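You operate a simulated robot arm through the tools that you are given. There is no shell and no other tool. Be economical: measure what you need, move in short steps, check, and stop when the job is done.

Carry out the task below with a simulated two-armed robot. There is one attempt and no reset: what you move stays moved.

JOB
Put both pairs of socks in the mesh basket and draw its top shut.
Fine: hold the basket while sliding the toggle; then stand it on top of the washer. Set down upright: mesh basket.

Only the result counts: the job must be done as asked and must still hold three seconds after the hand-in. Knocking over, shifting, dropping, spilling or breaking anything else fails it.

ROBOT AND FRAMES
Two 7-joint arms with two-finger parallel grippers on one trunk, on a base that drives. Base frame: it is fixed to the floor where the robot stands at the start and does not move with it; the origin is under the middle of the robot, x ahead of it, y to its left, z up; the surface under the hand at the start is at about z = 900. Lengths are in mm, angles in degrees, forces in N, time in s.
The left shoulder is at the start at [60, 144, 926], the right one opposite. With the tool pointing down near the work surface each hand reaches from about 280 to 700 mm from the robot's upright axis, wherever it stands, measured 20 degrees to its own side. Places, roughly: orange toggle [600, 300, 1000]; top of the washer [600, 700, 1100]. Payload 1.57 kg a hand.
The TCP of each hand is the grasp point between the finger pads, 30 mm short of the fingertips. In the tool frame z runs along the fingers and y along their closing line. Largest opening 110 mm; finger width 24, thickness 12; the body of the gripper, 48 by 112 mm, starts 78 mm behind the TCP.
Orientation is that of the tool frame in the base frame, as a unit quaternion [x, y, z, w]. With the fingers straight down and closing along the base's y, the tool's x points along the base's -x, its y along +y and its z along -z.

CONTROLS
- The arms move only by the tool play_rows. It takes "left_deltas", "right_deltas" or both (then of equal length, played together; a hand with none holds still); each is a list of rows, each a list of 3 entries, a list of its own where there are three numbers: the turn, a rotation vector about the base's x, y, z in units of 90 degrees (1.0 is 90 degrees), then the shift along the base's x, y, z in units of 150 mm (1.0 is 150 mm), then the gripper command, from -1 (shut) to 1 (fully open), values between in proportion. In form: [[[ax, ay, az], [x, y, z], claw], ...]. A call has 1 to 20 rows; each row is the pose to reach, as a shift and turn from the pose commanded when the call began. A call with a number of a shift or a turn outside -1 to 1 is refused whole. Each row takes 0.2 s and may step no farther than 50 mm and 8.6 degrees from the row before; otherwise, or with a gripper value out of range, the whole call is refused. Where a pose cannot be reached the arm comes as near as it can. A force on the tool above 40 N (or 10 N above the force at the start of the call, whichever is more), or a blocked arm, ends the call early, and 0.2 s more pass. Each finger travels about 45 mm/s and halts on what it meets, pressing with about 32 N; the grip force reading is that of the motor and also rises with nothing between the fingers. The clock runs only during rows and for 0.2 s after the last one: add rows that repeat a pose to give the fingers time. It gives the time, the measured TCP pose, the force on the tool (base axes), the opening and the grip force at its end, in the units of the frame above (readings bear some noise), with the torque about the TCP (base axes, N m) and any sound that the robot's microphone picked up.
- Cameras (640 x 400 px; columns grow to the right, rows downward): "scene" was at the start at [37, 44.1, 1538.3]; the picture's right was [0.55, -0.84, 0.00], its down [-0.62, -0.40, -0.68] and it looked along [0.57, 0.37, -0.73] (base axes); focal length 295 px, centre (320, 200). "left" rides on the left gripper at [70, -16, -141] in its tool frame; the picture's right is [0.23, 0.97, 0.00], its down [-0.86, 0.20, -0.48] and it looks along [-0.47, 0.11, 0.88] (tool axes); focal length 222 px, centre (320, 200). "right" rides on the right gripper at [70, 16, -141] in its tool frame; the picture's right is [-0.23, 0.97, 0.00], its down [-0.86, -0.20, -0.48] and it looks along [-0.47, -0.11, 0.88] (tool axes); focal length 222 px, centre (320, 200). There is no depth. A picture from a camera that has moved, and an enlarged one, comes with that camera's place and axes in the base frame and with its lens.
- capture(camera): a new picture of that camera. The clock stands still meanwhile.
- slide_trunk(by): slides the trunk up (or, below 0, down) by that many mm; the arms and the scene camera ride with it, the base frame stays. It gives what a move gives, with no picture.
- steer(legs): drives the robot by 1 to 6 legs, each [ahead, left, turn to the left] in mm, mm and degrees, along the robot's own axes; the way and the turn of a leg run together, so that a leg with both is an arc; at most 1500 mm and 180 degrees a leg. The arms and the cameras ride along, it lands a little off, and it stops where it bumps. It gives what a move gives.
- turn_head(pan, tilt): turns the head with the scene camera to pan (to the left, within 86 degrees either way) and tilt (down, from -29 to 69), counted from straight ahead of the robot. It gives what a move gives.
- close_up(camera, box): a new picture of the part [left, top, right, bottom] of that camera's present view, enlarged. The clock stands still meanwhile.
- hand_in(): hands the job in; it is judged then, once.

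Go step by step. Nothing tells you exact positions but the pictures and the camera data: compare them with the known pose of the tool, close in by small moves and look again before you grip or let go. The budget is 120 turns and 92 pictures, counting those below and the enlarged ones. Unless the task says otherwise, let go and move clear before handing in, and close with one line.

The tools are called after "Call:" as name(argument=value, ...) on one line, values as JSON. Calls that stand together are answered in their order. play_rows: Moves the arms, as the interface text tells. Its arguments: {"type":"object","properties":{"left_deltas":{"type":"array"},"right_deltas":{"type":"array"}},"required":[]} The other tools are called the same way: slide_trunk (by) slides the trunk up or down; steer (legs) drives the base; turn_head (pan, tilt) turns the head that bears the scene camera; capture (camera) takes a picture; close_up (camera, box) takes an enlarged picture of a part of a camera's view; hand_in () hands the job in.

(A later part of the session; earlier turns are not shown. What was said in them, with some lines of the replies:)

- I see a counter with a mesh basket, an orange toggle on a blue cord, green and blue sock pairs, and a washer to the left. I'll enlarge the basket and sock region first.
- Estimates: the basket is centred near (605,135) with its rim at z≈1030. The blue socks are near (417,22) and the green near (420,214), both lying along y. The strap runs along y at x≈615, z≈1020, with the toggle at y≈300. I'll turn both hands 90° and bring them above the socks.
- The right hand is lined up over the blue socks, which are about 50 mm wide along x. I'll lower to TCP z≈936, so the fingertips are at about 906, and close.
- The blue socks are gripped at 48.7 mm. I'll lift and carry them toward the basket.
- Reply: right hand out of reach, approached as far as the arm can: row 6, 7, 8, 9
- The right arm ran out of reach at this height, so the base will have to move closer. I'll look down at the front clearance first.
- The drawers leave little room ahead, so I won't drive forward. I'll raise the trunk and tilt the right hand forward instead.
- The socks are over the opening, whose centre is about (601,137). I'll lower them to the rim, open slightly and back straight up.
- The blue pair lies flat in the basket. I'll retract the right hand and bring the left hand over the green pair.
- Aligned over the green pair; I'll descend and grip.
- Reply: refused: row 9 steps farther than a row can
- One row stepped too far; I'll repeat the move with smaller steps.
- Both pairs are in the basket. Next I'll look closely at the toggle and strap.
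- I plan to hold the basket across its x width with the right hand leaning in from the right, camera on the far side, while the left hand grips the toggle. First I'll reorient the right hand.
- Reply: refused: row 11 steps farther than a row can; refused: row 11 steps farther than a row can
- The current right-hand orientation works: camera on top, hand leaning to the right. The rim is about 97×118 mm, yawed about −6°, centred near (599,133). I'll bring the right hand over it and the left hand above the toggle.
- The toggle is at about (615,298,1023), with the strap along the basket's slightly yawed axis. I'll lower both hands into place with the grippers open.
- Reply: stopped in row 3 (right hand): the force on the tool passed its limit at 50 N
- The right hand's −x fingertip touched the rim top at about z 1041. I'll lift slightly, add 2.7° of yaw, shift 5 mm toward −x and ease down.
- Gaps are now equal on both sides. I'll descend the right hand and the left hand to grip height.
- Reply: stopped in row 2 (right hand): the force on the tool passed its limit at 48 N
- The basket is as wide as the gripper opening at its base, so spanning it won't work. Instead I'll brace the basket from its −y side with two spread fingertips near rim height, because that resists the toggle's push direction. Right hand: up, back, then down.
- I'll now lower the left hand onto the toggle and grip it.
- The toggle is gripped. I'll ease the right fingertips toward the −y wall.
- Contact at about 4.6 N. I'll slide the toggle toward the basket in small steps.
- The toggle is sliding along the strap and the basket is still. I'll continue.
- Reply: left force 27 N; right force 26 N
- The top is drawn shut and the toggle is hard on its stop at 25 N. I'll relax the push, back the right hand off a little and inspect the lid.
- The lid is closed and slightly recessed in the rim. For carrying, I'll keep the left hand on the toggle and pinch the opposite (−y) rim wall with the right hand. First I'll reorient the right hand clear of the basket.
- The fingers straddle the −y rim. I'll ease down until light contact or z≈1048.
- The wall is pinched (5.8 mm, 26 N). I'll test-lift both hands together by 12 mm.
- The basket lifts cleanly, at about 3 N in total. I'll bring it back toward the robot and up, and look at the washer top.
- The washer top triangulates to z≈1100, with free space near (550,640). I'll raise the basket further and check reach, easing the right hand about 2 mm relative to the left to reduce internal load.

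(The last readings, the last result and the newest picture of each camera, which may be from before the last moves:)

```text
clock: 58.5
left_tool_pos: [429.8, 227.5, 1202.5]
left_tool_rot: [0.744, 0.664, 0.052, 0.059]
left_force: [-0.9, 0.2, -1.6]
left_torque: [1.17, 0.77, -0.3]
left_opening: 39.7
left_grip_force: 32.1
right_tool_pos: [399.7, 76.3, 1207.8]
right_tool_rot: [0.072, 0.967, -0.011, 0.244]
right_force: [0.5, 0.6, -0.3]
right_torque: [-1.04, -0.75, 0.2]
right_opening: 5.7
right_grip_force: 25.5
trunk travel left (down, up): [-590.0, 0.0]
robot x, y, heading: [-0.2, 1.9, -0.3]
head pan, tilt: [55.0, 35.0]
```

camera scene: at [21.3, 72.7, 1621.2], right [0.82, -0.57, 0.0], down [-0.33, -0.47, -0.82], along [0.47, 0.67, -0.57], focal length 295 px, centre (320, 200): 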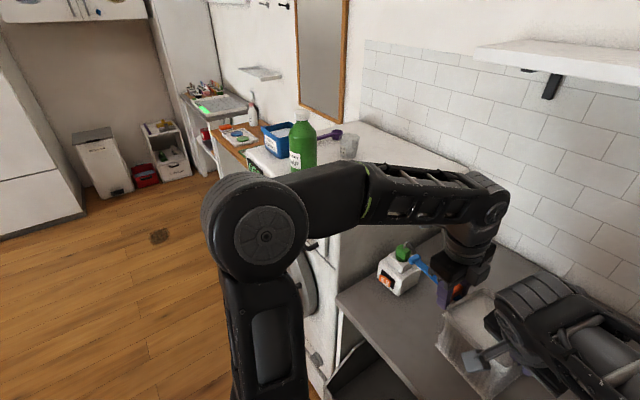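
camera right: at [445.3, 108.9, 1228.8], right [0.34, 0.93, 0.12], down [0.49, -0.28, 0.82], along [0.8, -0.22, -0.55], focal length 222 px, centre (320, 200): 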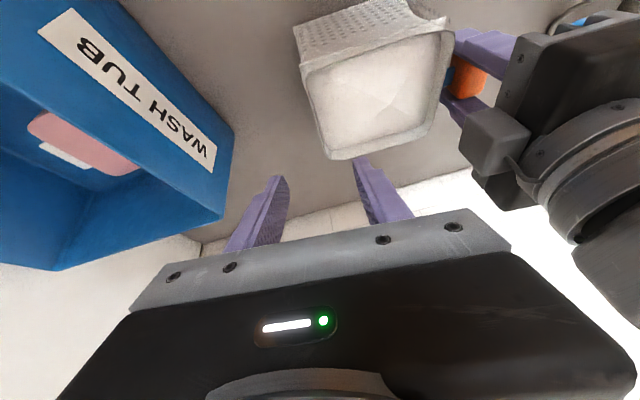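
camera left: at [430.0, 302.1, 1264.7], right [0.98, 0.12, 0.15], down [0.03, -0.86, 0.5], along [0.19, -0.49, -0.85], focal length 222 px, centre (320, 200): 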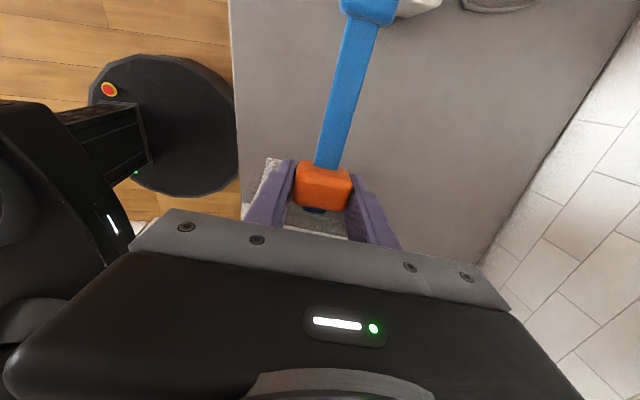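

Forces are balanced. Raising another 50 mm.

Call:
play_rows(right_deltas=[[[0, 0, 0], [-0.03, 0, 0.07], -1], [[0, 0, 0], [-0.06, 0, 0.15], -1], [[0, 0, 0], [-0.1, 0, 0.25], -1], [[0, 0, 0], [-0.12, 0, 0.33], -1], [[0, 0, 0], [-0.12, 0, 0.33], -1]], left_deltas=[[[0, 0, 0], [-0.03, 0, 0.07], -0.4], [[0, 0, 0], [-0.06, 0, 0.15], -0.4], [[0, 0, 0], [-0.1, 0, 0.25], -0.4], [[0, 0, 0], [-0.12, 0, 0.33], -0.4], [[0, 0, 0], [-0.12, 0, 0.33], -0.4]])

Call:
turn_head(pan=30, tilt=50)

Call:
capture(camera="scene")

```text
clock: 59.3
left_tool_pos: [418.1, 216.9, 1243.7]
left_tool_rot: [0.755, 0.649, 0.066, 0.067]
left_force: [4.2, 2.5, -2.9]
left_torque: [-0.56, 0.75, 0.07]
left_opening: 39.6
left_grip_force: 31.7
right_tool_pos: [387.4, 68.7, 1238.4]
right_tool_rot: [0.077, 0.967, -0.019, 0.241]
right_force: [-4.7, -4.3, 1.2]
right_torque: [0.85, -0.81, 0.44]
right_opening: 6.0
right_grip_force: 25.6
trunk travel left (down, up): [-590.0, 0.0]
robot x, y, heading: [0.7, 2.2, -0.1]
head pan, tilt: [55.0, 35.0]
stopped in row 3 (right hand): the force on the tool passed its limit at 58 N (the readings are from after the stop); the commanded pose is now the measured one
```

```text
clock: 60.2
left_tool_pos: [420.3, 217.5, 1243.5]
left_tool_rot: [0.755, 0.649, 0.067, 0.067]
left_force: [6.0, 4.3, -6.6]
left_torque: [-0.11, 0.74, 0.25]
left_opening: 39.5
left_grip_force: 32.2
right_tool_pos: [387.6, 71.3, 1237.5]
right_tool_rot: [0.077, 0.967, -0.019, 0.241]
right_force: [-6.2, -4.5, 4.1]
right_torque: [0.78, -0.88, 0.48]
right_opening: 5.8
right_grip_force: 26.5
trunk travel left (down, up): [-590.0, 0.0]
robot x, y, heading: [2.1, -1.2, 0.1]
head pan, tilt: [30.0, 50.0]
```

```text
29 pictures are left
camera scene: at [37.3, 39.1, 1599.6], right [0.5, -0.87, 0.0], down [-0.66, -0.38, -0.64], along [0.56, 0.32, -0.77], focal length 295 px, centre (320, 200)
```

scene: 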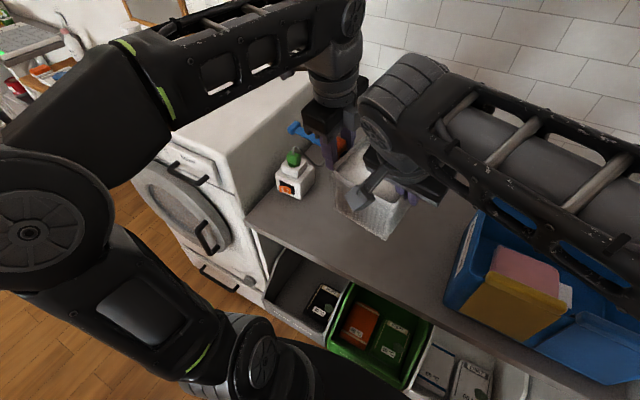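

There is some internal strain: arm contact and left reach limits at this height. The right pinch is firm and deep, so I'll let the right hand carry alone, starting by opening the left gripper gently.

Call:
play_rows(left_deltas=[[[0, 0, 0], [0, 0, 0], -0.2], [[0, 0, 0], [0, 0, 0], 0], [[0, 0, 0], [0, 0, 0], 0.2], [[0, 0, 0], [0, 0, 0], 0.4], [[0, 0, 0], [0, 0, 0], 0.5], [[0, 0, 0], [0, 0, 0], 0.5], [[0, 0, 0], [0, 0, 0], 0.5]])

Call:
capture(camera="left")

Call:
capture(camera="right")

```text
clock: 61.8
left_tool_pos: [419.6, 216.6, 1243.5]
left_tool_rot: [0.756, 0.648, 0.066, 0.067]
left_force: [3.2, 7.2, 0.6]
left_torque: [-0.01, 0.02, -0.18]
left_opening: 78.5
left_grip_force: 0.1
right_tool_pos: [387.9, 70.7, 1237.8]
right_tool_rot: [0.077, 0.967, -0.02, 0.241]
right_force: [-3.9, -7.0, -3.4]
right_torque: [-0.33, 0.14, 0.51]
right_opening: 4.9
right_grip_force: 25.2
trunk travel left (down, up): [-590.0, 0.0]
robot x, y, heading: [-1.1, 0.2, 0.1]
head pan, tilt: [30.0, 50.0]
```

```text
28 pictures are left
camera left: at [387.6, 290.1, 1380.0], right [0.98, 0.08, 0.19], down [-0.02, -0.87, 0.5], along [0.2, -0.49, -0.85], focal length 222 px, centre (320, 200)
```

left: 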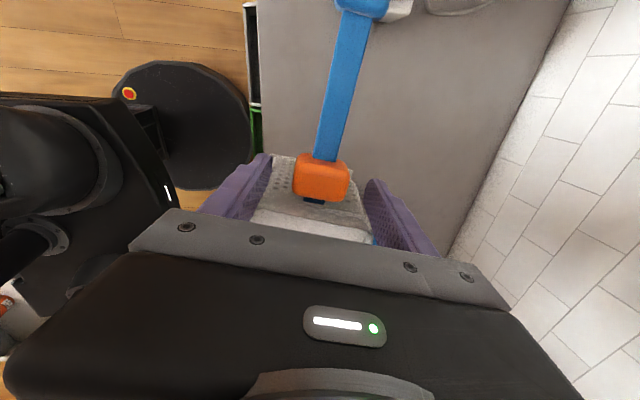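

```text
27 pictures are left
camera right: at [263.7, 107.1, 1330.3], right [0.35, 0.93, 0.1], down [0.49, -0.28, 0.82], along [0.8, -0.24, -0.56], focal length 222 px, centre (320, 200)
```

right: 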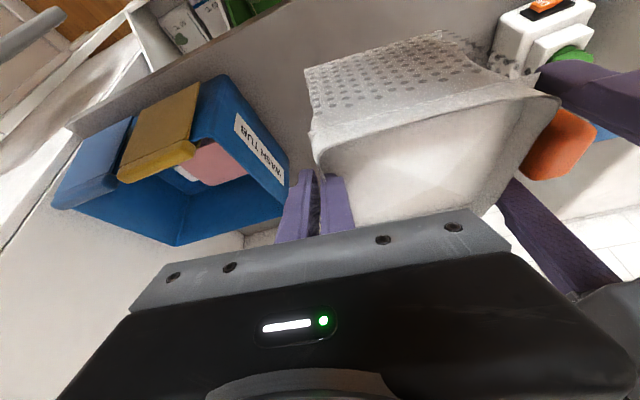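

The hands themselves are touching; the right alone holds the basket. I'll slide the left hand out along the strap (+y) past its knob, then away.

Call:
play_rows(left_deltas=[[[0, 0, 0], [0.01, 0.1, 0], 0.5], [[0, 0, 0], [0.03, 0.25, 0], 0.6], [[0, 0, 0], [0.05, 0.4, 0], 0.7], [[0, 0, 0], [0.07, 0.55, -0.05], 0.7], [[0, 0, 0], [0.09, 0.7, -0.1], 0.7], [[0, 0, 0], [0.11, 0.85, -0.12], 0.7], [[0, 0, 0], [0.11, 1.0, -0.12], 0.7], [[0, 0, 0], [0.11, 1.0, -0.12], 0.7]])

Call:
capture(camera="scene")

```text
clock: 63.6
left_tool_pos: [437.3, 367.1, 1224.7]
left_tool_rot: [0.755, 0.648, 0.066, 0.067]
left_force: [0.1, -0.6, 0.0]
left_torque: [0.01, 0.04, -0.02]
left_opening: 93.3
left_grip_force: 0.1
right_tool_pos: [387.0, 71.1, 1239.6]
right_tool_rot: [0.077, 0.967, -0.02, 0.241]
right_force: [-0.5, 0.2, -2.8]
right_torque: [-0.19, 0.11, 0.01]
right_opening: 4.8
right_grip_force: 25.2
trunk travel left (down, up): [-590.0, 0.0]
robot x, y, heading: [-1.9, -3.3, 0.0]
head pan, tilt: [30.0, 50.0]
```

```text
26 pictures are left
camera scene: at [37.4, 38.7, 1599.5], right [0.5, -0.87, 0.0], down [-0.66, -0.38, -0.64], along [0.56, 0.32, -0.77], focal length 295 px, centre (320, 200)
```

scene: 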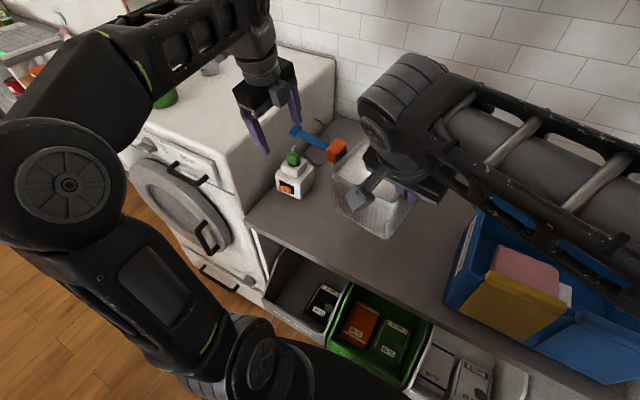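

The right hand holds the basket alone steadily at 2.8 N. I'll retract the left arm close to the robot and raise the basket to clear the washer top.

Call:
play_rows(left_deltas=[[[0, 0, 0], [-0.15, 0, 0.05], 0.7], [[0, 0, 0], [-0.35, -0.05, 0.1], 0.5], [[0, 0, 0], [-0.55, -0.1, 0.15], 0.3], [[0, 0, 0], [-0.75, -0.15, 0.2], 0], [[0, 0, 0], [-0.95, -0.2, 0.2], -0.2], [[0, 0, 0], [-1, -0.2, 0.2], -0.4], [[0, 0, 0], [-1, -0.2, 0.2], -0.4]], right_deltas=[[[0, 0, 0], [0.05, 0, 0.03], -1], [[0, 0, 0], [0.13, 0, 0.1], -1], [[0, 0, 0], [0.21, 0, 0.17], -1], [[0, 0, 0], [0.29, 0, 0.24], -1], [[0, 0, 0], [0.37, 0, 0.31], -1], [[0, 0, 0], [0.42, 0, 0.36], -1], [[0, 0, 0], [0.42, 0, 0.36], -1]])

Call:
turn_head(pan=60, tilt=45)

Call:
capture(camera="scene")

```text
clock: 65.2
left_tool_pos: [315.7, 345.9, 1235.7]
left_tool_rot: [0.756, 0.648, 0.067, 0.067]
left_force: [0.1, -0.2, -0.6]
left_torque: [0.0, 0.0, -0.03]
left_opening: 33.0
left_grip_force: 0.0
left hand out of reach, approached as far as the arm can: row 3, 4, 5, 6, 7
right_tool_pos: [450.1, 71.2, 1292.3]
right_tool_rot: [0.078, 0.967, -0.02, 0.241]
right_force: [-1.2, -0.3, -2.0]
right_torque: [-0.24, 0.1, 0.0]
right_opening: 4.7
right_grip_force: 24.6
trunk travel left (down, up): [-590.0, 0.0]
robot x, y, heading: [-3.8, -1.2, -0.1]
head pan, tilt: [30.0, 50.0]
```

```text
clock: 66.1
left_tool_pos: [316.2, 346.6, 1235.1]
left_tool_rot: [0.756, 0.648, 0.066, 0.068]
left_force: [0.6, -1.0, -0.1]
left_torque: [0.01, -0.03, -0.02]
left_opening: 33.1
left_grip_force: 0.0
right_tool_pos: [451.5, 70.2, 1292.3]
right_tool_rot: [0.077, 0.967, -0.019, 0.241]
right_force: [0.0, 0.1, -2.0]
right_torque: [-0.24, 0.12, 0.01]
right_opening: 4.6
right_grip_force: 25.6
trunk travel left (down, up): [-590.0, 0.0]
robot x, y, heading: [-0.1, 1.2, -0.2]
head pan, tilt: [60.0, 45.0]
```

```text
25 pictures are left
camera scene: at [11.4, 71.0, 1606.4], right [0.87, -0.5, 0.0], down [-0.35, -0.61, -0.71], along [0.35, 0.61, -0.71], focal length 295 px, centre (320, 200)
```

scene: 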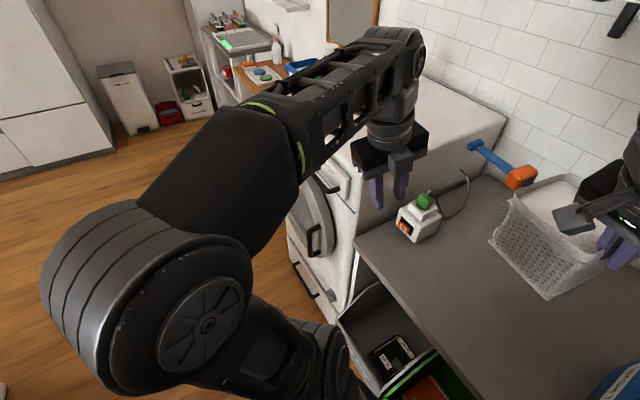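

The left hand needs to be lower and closer to clear the bottle during the sideways drive. I'll tuck it in.

Call:
play_rows(left_deltas=[[[0, 0, 0], [-0.05, -0.03, -0.2], -0.4], [[0, 0, 0], [-0.1, -0.06, -0.4], -0.4], [[0, 0, 0], [-0.2, -0.1, -0.6], -0.4], [[0, 0, 0], [-0.3, -0.15, -0.8], -0.4], [[0, 0, 0], [-0.4, -0.2, -1.0], -0.4], [[0, 0, 0], [-0.55, -0.25, -1.0], -0.4], [[0, 0, 0], [-0.67, -0.3, -1.0], -0.4], [[0, 0, 0], [-0.67, -0.3, -1.0], -0.4]])

Call:
turn_head(pan=75, tilt=40)

Call:
capture(camera="scene")

```text
clock: 67.9
left_tool_pos: [223.3, 309.6, 1097.8]
left_tool_rot: [0.756, 0.648, 0.066, 0.067]
left_force: [-0.6, 1.4, -0.1]
left_torque: [0.0, 0.0, 0.01]
left_opening: 33.0
left_grip_force: 0.1
left hand out of reach, approached as far as the arm can: row 6, 7, 8
right_tool_pos: [452.2, 71.5, 1292.5]
right_tool_rot: [0.077, 0.967, -0.021, 0.241]
right_force: [0.6, -0.4, -2.6]
right_torque: [-0.17, 0.07, -0.03]
right_opening: 4.8
right_grip_force: 24.8
trunk travel left (down, up): [-590.0, 0.0]
robot x, y, heading: [-0.8, -4.0, -0.2]
head pan, tilt: [60.0, 45.0]
```

```text
clock: 68.7
left_tool_pos: [222.5, 309.6, 1096.9]
left_tool_rot: [0.756, 0.648, 0.065, 0.067]
left_force: [0.4, 0.2, -0.5]
left_torque: [-0.01, -0.01, -0.02]
left_opening: 33.3
left_grip_force: 0.0
right_tool_pos: [451.2, 72.0, 1291.6]
right_tool_rot: [0.077, 0.967, -0.02, 0.241]
right_force: [0.4, 0.4, -2.9]
right_torque: [-0.2, 0.1, 0.04]
right_opening: 4.7
right_grip_force: 25.1
trunk travel left (down, up): [-590.0, 0.0]
robot x, y, heading: [0.9, -1.3, -0.1]
head pan, tilt: [75.0, 40.0]
```

```text
24 pictures are left
camera scene: at [-7.2, 82.7, 1613.7], right [0.97, -0.26, 0.0], down [-0.17, -0.62, -0.77], along [0.2, 0.74, -0.64], focal length 295 px, centre (320, 200)
```

scene: 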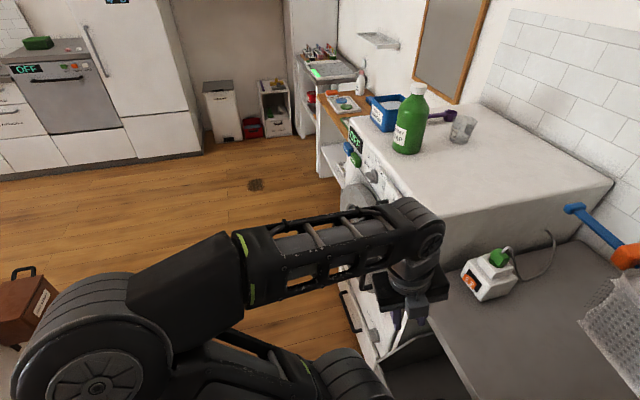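

Washer: front edge x≈395, right edge y≈535. The bottle is at (518,869) and the cup at (721,859). The target basket centre is about (590,628), with the strap tip pointing between bottle and cup. I'll drive left 400 mm first.

Call:
steer(legs=[[0, 200, 0], [0, 200, 0]])

Call:
turn_head(pan=35, tilt=55)

Call:
capture(camera="scene")

```text
clock: 71.5
left_tool_pos: [226.9, 717.0, 1096.3]
left_tool_rot: [0.758, 0.646, 0.066, 0.069]
left_force: [0.5, 0.1, 0.1]
left_torque: [-0.04, 0.02, -0.01]
left_opening: 32.9
left_grip_force: 0.1
right_tool_pos: [454.1, 475.9, 1291.2]
right_tool_rot: [0.08, 0.967, -0.021, 0.241]
right_force: [-1.2, 0.2, -3.5]
right_torque: [-0.18, 0.09, 0.02]
right_opening: 4.7
right_grip_force: 25.0
trunk travel left (down, up): [-590.0, 0.0]
robot x, y, heading: [1.7, 408.4, -0.0]
head pan, tilt: [75.0, 40.0]
```

```text
clock: 72.6
left_tool_pos: [227.5, 714.7, 1097.0]
left_tool_rot: [0.757, 0.646, 0.066, 0.067]
left_force: [0.5, 0.4, 0.1]
left_torque: [0.0, -0.01, 0.0]
left_opening: 32.9
left_grip_force: 0.1
right_tool_pos: [453.2, 474.7, 1291.5]
right_tool_rot: [0.08, 0.967, -0.022, 0.241]
right_force: [-0.1, -0.3, -3.1]
right_torque: [-0.22, 0.09, 0.01]
right_opening: 4.9
right_grip_force: 25.0
trunk travel left (down, up): [-590.0, 0.0]
robot x, y, heading: [0.5, 408.2, -0.3]
head pan, tilt: [35.0, 55.0]
```

```text
23 pictures are left
camera scene: at [31.9, 448.3, 1593.0], right [0.57, -0.82, 0.0], down [-0.67, -0.47, -0.57], along [0.47, 0.33, -0.82], focal length 295 px, centre (320, 200)
```

scene: 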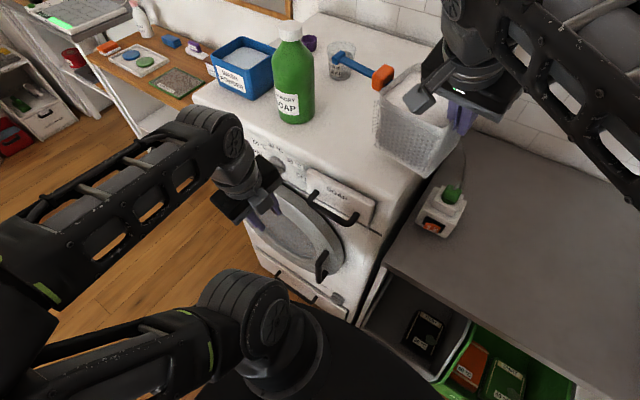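

The path looks good and there's no need to drive forward. I'll extend the right arm to x≈571 while descending slightly, then check.

Call:
play_rows(right_deltas=[[[0, 0, 0], [0.1, 0, -0.02], -1], [[0, 0, 0], [0.2, 0, -0.05], -1], [[0, 0, 0], [0.3, 0, -0.08], -1], [[0, 0, 0], [0.4, 0, -0.11], -1], [[0, 0, 0], [0.5, 0, -0.14], -1], [[0, 0, 0], [0.6, 0, -0.17], -1], [[0, 0, 0], [0.7, 0, -0.19], -1], [[0, 0, 0], [0.78, 0, -0.2], -1], [[0, 0, 0], [0.78, 0, -0.2], -1]])

Call:
capture(camera="scene")

Call:
capture(camera="right")

```text
clock: 74.6
left_tool_pos: [227.9, 716.6, 1098.4]
left_tool_rot: [0.757, 0.646, 0.066, 0.068]
left_force: [0.5, -0.3, -0.5]
left_torque: [-0.02, -0.01, 0.02]
left_opening: 33.0
left_grip_force: 0.1
right_tool_pos: [569.7, 474.0, 1262.4]
right_tool_rot: [0.08, 0.967, -0.021, 0.241]
right_force: [-0.1, 0.2, -3.7]
right_torque: [-0.24, 0.09, 0.03]
right_opening: 4.6
right_grip_force: 24.9
trunk travel left (down, up): [-590.0, 0.0]
robot x, y, heading: [1.8, 408.0, -0.2]
head pan, tilt: [35.0, 55.0]
```

```text
22 pictures are left
camera scene: at [31.8, 448.3, 1593.0], right [0.57, -0.82, 0.0], down [-0.67, -0.47, -0.57], along [0.47, 0.33, -0.82], focal length 295 px, centre (320, 200)
```

scene: 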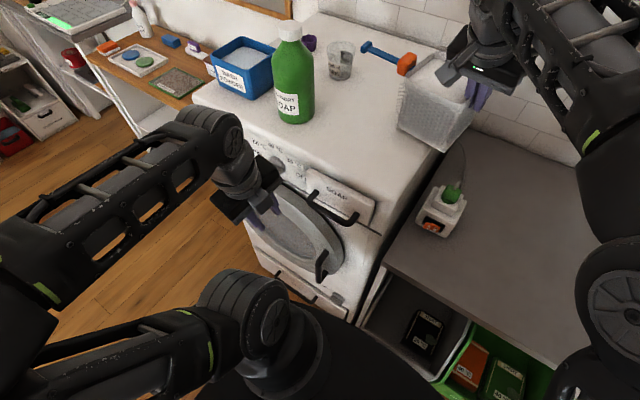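

```text
21 pictures are left
camera right: at [445.9, 511.8, 1354.6], right [0.36, 0.93, 0.11], down [0.49, -0.28, 0.82], along [0.79, -0.24, -0.56], focal length 222 px, centre (320, 200)
```

right: 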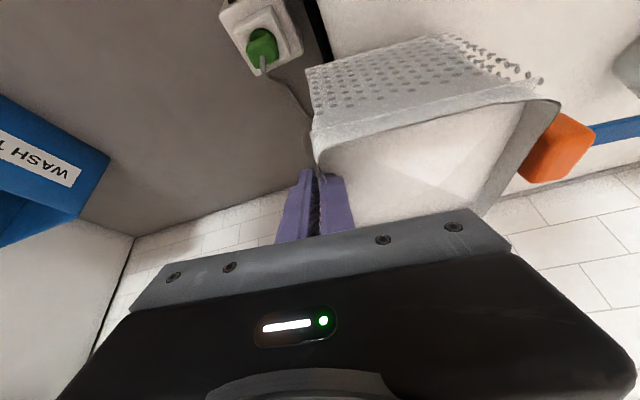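

The knob is at about (624,742), the bottle near (495,865) and the cup near (700,850). Driving left 85 mm leaves adequate clearances.

Call:
steer(legs=[[0, 85, 0]])

Call:
capture(camera="scene")

Call:
capture(camera="right")

```text
clock: 75.7
left_tool_pos: [228.1, 800.7, 1096.0]
left_tool_rot: [0.757, 0.646, 0.065, 0.068]
left_force: [-0.6, 0.2, 0.3]
left_torque: [-0.07, 0.0, -0.01]
left_opening: 33.0
left_grip_force: 0.0
right_tool_pos: [570.7, 560.7, 1261.9]
right_tool_rot: [0.08, 0.967, -0.022, 0.241]
right_force: [1.1, 0.4, -2.8]
right_torque: [-0.28, 0.07, -0.03]
right_opening: 5.0
right_grip_force: 25.2
trunk travel left (down, up): [-590.0, 0.0]
robot x, y, heading: [4.2, 493.1, -0.6]
head pan, tilt: [35.0, 55.0]
```

```text
20 pictures are left
camera scene: at [32.8, 535.0, 1593.0], right [0.57, -0.82, 0.0], down [-0.68, -0.47, -0.57], along [0.47, 0.32, -0.82], focal length 295 px, centre (320, 200)
```

scene: 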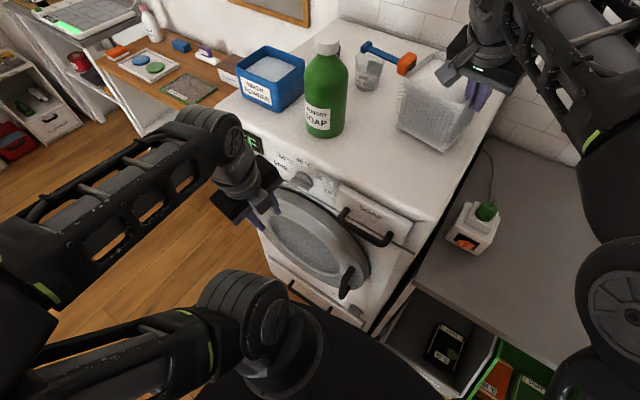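

```text
19 pictures are left
camera right: at [446.9, 597.6, 1354.4], right [0.36, 0.93, 0.1], down [0.49, -0.28, 0.82], along [0.79, -0.24, -0.56], focal length 222 px, centre (320, 200)
```

right: 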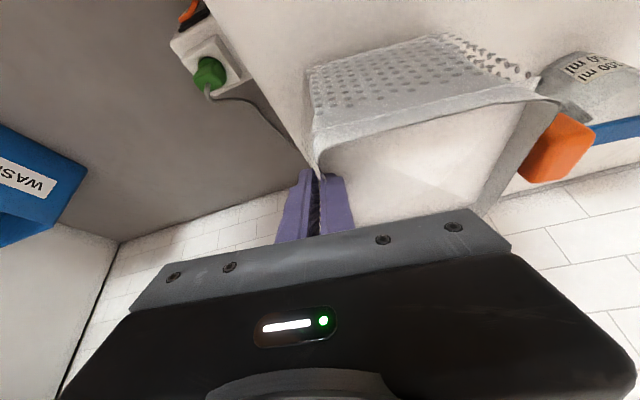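

Call:
close_up(camera="scene", box=[300, 20, 520, 200])

```text
2.22 times, centred on (410, 110) of scene
camera zoom: at [32.8, 535.0, 1593.0], right [0.57, -0.82, 0.0], down [-0.68, -0.47, -0.57], along [0.47, 0.32, -0.82], focal length 656 px, centre (120, 400)
```

zoom: 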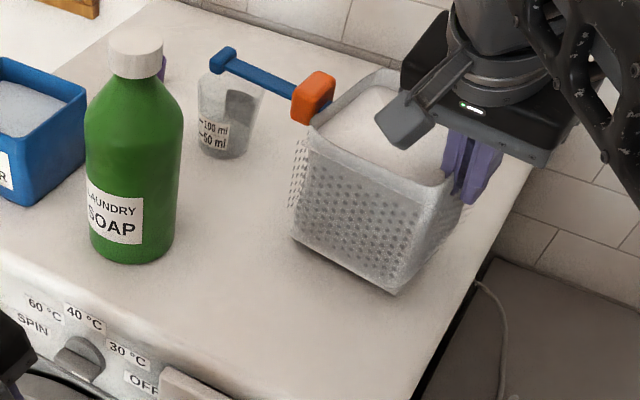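

Clearances are fine: the basket is about 20 mm inside the right edge and the knob clears the cup. I'll lower slowly until contact.

Call:
play_rows(right_deltas=[[[0, 0, 0], [0, 0, -0.04], -1], [[0, 0, 0], [0, 0, -0.08], -1], [[0, 0, 0], [0, 0, -0.11], -1], [[0, 0, 0], [0, 0, -0.14], -1], [[0, 0, 0], [0, 0, -0.16], -1], [[0, 0, 0], [0, 0, -0.16], -1]])

Call:
close_up(camera="scene", box=[300, 20, 520, 200])

```text
clock: 77.1
left_tool_pos: [228.2, 799.1, 1097.6]
left_tool_rot: [0.758, 0.646, 0.066, 0.068]
left_force: [0.2, 0.7, -0.1]
left_torque: [-0.01, 0.0, 0.0]
left_opening: 33.1
left_grip_force: 0.0
right_tool_pos: [570.0, 558.5, 1240.3]
right_tool_rot: [0.081, 0.966, -0.018, 0.243]
right_force: [8.2, -1.5, 29.5]
right_torque: [0.01, 0.2, -0.09]
right_opening: 5.1
right_grip_force: 26.0
trunk travel left (down, up): [-590.0, 0.0]
robot x, y, heading: [1.6, 493.3, -0.3]
head pan, tilt: [35.0, 55.0]
```

```text
2.22 times, centred on (410, 110) of scene
camera zoom: at [31.3, 532.6, 1593.2], right [0.57, -0.82, 0.0], down [-0.67, -0.46, -0.57], along [0.47, 0.33, -0.82], focal length 656 px, centre (120, 400)
```

zoom: 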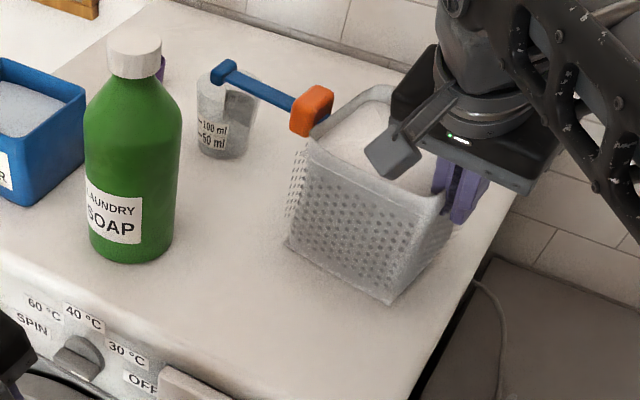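

The −y bottom edge touched first at 29 N, so the basket is tilted a few degrees. I'll raise 3 mm, tip by −2.7° about x to level it, and recheck.

Call:
play_rows(right_deltas=[[[0, 0, 0], [0, 0, 0.02], -1], [[-0.015, 0, 0], [0, 0, 0.03], -1], [[-0.03, 0, 0], [0, 0, 0.03], -1], [[-0.03, 0, 0], [0, 0, 0.03], -1]])

Call:
close_up(camera="scene", box=[360, 50, 490, 180])

```text
clock: 78.1
left_tool_pos: [227.9, 800.1, 1097.0]
left_tool_rot: [0.758, 0.646, 0.066, 0.067]
left_force: [0.6, 0.4, -0.2]
left_torque: [-0.01, 0.02, -0.03]
left_opening: 33.1
left_grip_force: 0.0
right_tool_pos: [568.9, 559.2, 1241.0]
right_tool_rot: [0.073, 0.967, -0.042, 0.242]
right_force: [-0.5, 0.1, 7.5]
right_torque: [1.29, 0.17, 0.01]
right_opening: 6.2
right_grip_force: 26.1
trunk travel left (down, up): [-590.0, 0.0]
robot x, y, heading: [2.5, 490.6, -0.6]
head pan, tilt: [35.0, 55.0]
```

```text
3.08 times, centred on (425, 115) of scene
camera zoom: at [31.6, 533.0, 1592.9], right [0.57, -0.82, 0.0], down [-0.67, -0.46, -0.57], along [0.47, 0.33, -0.82], focal length 908 px, centre (-3, 462)
```

zoom: 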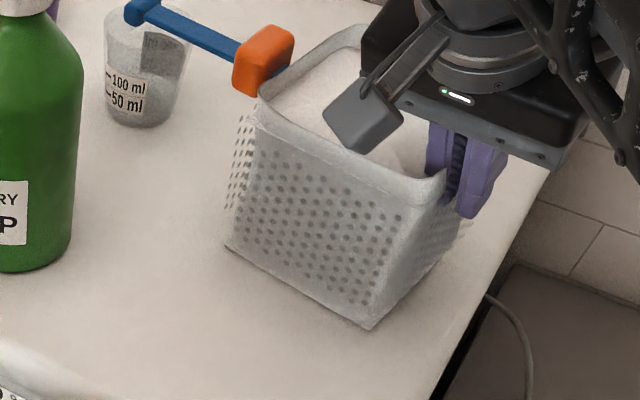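

The base is now resting flat. I'll open the right gripper slowly.

Call:
play_rows(right_deltas=[[[0.008, 0, 0], [0, 0, 0], -1], [[0.008, 0, 0], [0, 0, -0.005], -0.9], [[0.008, 0, 0], [0, 0, -0.005], -0.8], [[0.008, 0, 0], [0, 0, -0.005], -0.7], [[0.008, 0, 0], [0, 0, -0.005], -0.65], [[0.008, 0, 0], [0, 0, -0.005], -0.65], [[0.008, 0, 0], [0, 0, -0.005], -0.65]])

Call:
capture(camera="right")

```text
clock: 79.7
left_tool_pos: [228.8, 800.2, 1097.4]
left_tool_rot: [0.758, 0.646, 0.065, 0.068]
left_force: [0.4, 0.1, 0.4]
left_torque: [0.0, 0.02, -0.04]
left_opening: 32.9
left_grip_force: 0.1
right_tool_pos: [569.7, 557.9, 1241.2]
right_tool_rot: [0.076, 0.966, -0.038, 0.243]
right_force: [-1.4, -0.3, -0.2]
right_torque: [-0.01, 0.03, -0.02]
right_opening: 19.2
right_grip_force: 0.0
trunk travel left (down, up): [-590.0, 0.0]
robot x, y, heading: [0.1, 494.0, -0.3]
head pan, tilt: [35.0, 55.0]
```

```text
15 pictures are left
camera right: at [446.6, 598.9, 1332.3], right [0.36, 0.93, 0.07], down [0.49, -0.25, 0.83], along [0.79, -0.26, -0.55], focal length 222 px, centre (320, 200)
```

right: 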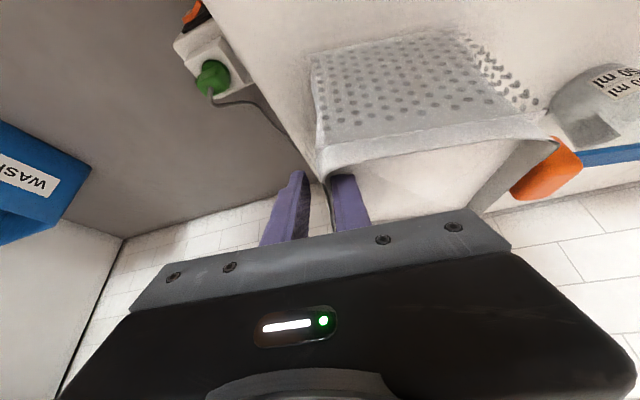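

The basket stands free. I'll withdraw the right hand up and back along the wall plane.

Call:
play_rows(right_deltas=[[[0, 0, 0], [0, 0, 0.0], -0.55], [[0, 0, 0], [-0.02, 0.003, 0.06], -0.55], [[0, 0, 0], [-0.06, 0.008, 0.14], -0.55], [[0, 0, 0], [-0.12, 0.014, 0.24], -0.55], [[0, 0, 0], [-0.2, 0.02, 0.36], -0.55], [[0, 0, 0], [-0.35, 0.02, 0.45], -0.55], [[0, 0, 0], [-0.55, 0.0, 0.5], -0.55], [[0, 0, 0], [-0.75, 0.0, 0.5], -0.55], [[0, 0, 0], [-0.75, 0.0, 0.5], -0.55]])

Call:
capture(camera="right")

Call:
capture(camera="scene")

```text
clock: 81.7
left_tool_pos: [230.6, 799.0, 1096.6]
left_tool_rot: [0.758, 0.646, 0.065, 0.067]
left_force: [0.7, -0.3, 0.2]
left_torque: [0.0, 0.04, -0.01]
left_opening: 33.1
left_grip_force: 0.1
right_tool_pos: [459.5, 555.8, 1316.1]
right_tool_rot: [0.075, 0.967, -0.036, 0.243]
right_force: [0.4, 0.4, -0.2]
right_torque: [-0.02, 0.01, -0.01]
right_opening: 24.8
right_grip_force: 0.1
right hand out of reach, approached as far as the arm can: row 6, 7
trunk travel left (down, up): [-590.0, 0.0]
robot x, y, heading: [3.2, 490.0, -0.4]
head pan, tilt: [35.0, 55.0]
```

```text
14 pictures are left
camera right: at [334.6, 596.1, 1407.2], right [0.36, 0.93, 0.07], down [0.49, -0.26, 0.83], along [0.79, -0.26, -0.55], focal length 222 px, centre (320, 200)
```

right: 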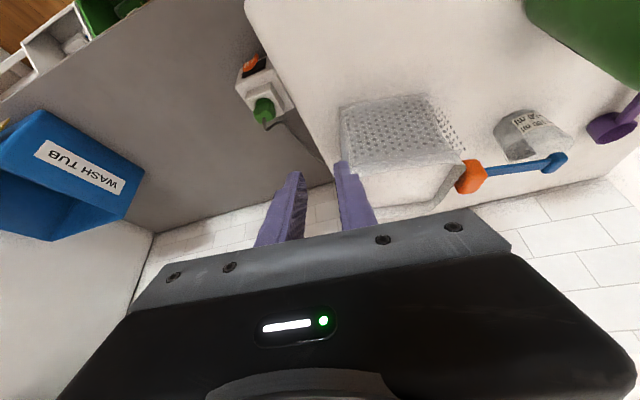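

```text
13 pictures are left
camera scene: at [34.3, 533.4, 1593.0], right [0.57, -0.82, 0.0], down [-0.68, -0.46, -0.57], along [0.47, 0.32, -0.82], focal length 295 px, centre (320, 200)
```

scene: 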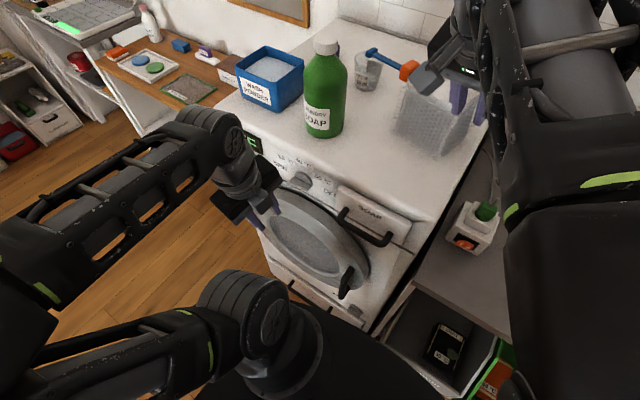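

The hand is out. I'll move it to the right for a clear view and inspect the result.

Call:
play_rows(right_deltas=[[[0, 0, 0], [0, -0.2, 0], -0.55], [[0, 0, 0], [0, -0.45, 0], -0.55], [[0, 0, 0], [0, -0.7, 0], -0.55], [[0, 0, 0], [0, -0.95, 0], -0.55], [[0, 0, 0], [0, -0.95, 0], -0.55]])

Call:
close_up(camera="scene", box=[330, 20, 510, 180])

Call:
close_up(camera="scene", box=[220, 20, 510, 260])

```text
clock: 82.9
left_tool_pos: [227.8, 800.9, 1097.7]
left_tool_rot: [0.758, 0.645, 0.066, 0.068]
left_force: [0.5, 0.1, 1.1]
left_torque: [-0.03, -0.03, 0.0]
left_opening: 32.9
left_grip_force: 0.0
right_tool_pos: [459.6, 416.5, 1316.0]
right_tool_rot: [0.075, 0.967, -0.038, 0.242]
right_force: [-1.4, 0.2, 0.2]
right_torque: [0.05, 0.0, -0.02]
right_opening: 24.8
right_grip_force: 0.1
trunk travel left (down, up): [-590.0, 0.0]
robot x, y, heading: [0.5, 497.1, -0.6]
head pan, tilt: [35.0, 55.0]
```

```text
2.50 times, centred on (420, 100) of scene
camera zoom: at [32.2, 534.5, 1593.0], right [0.57, -0.82, 0.0], down [-0.67, -0.46, -0.57], along [0.47, 0.32, -0.82], focal length 738 px, centre (70, 450)
```

zoom: 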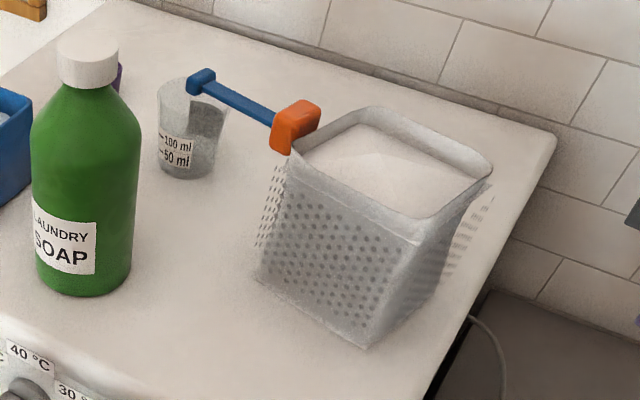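

```text
1.67 times, centred on (365, 140) of scene
camera zoom: at [32.2, 534.5, 1593.0], right [0.57, -0.82, 0.0], down [-0.67, -0.46, -0.57], along [0.47, 0.32, -0.82], focal length 492 px, centre (245, 300)
```

zoom: 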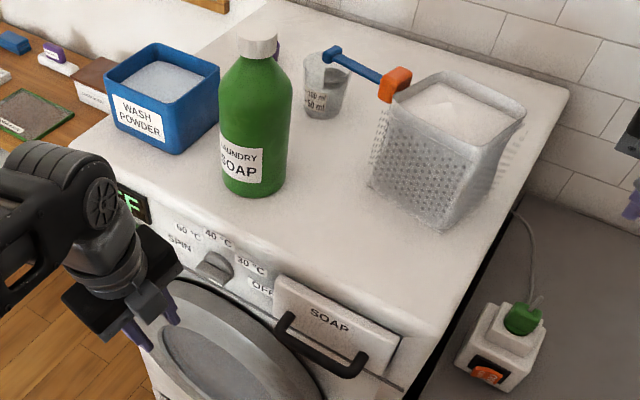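

The basket stands upright on the washer with its top drawn shut and the toggle against the wall. Everything else is in place and both hands are clear, so I'm handing in.

Call:
hand_in()

```text
The job is handed in.
```

I put both pairs of socks in the mesh basket, drew its top shut, and stood it upright on the washer. I braced the basket with the right-hand fingertips while sliding the toggle, because it was too wide for the gripper to grasp.
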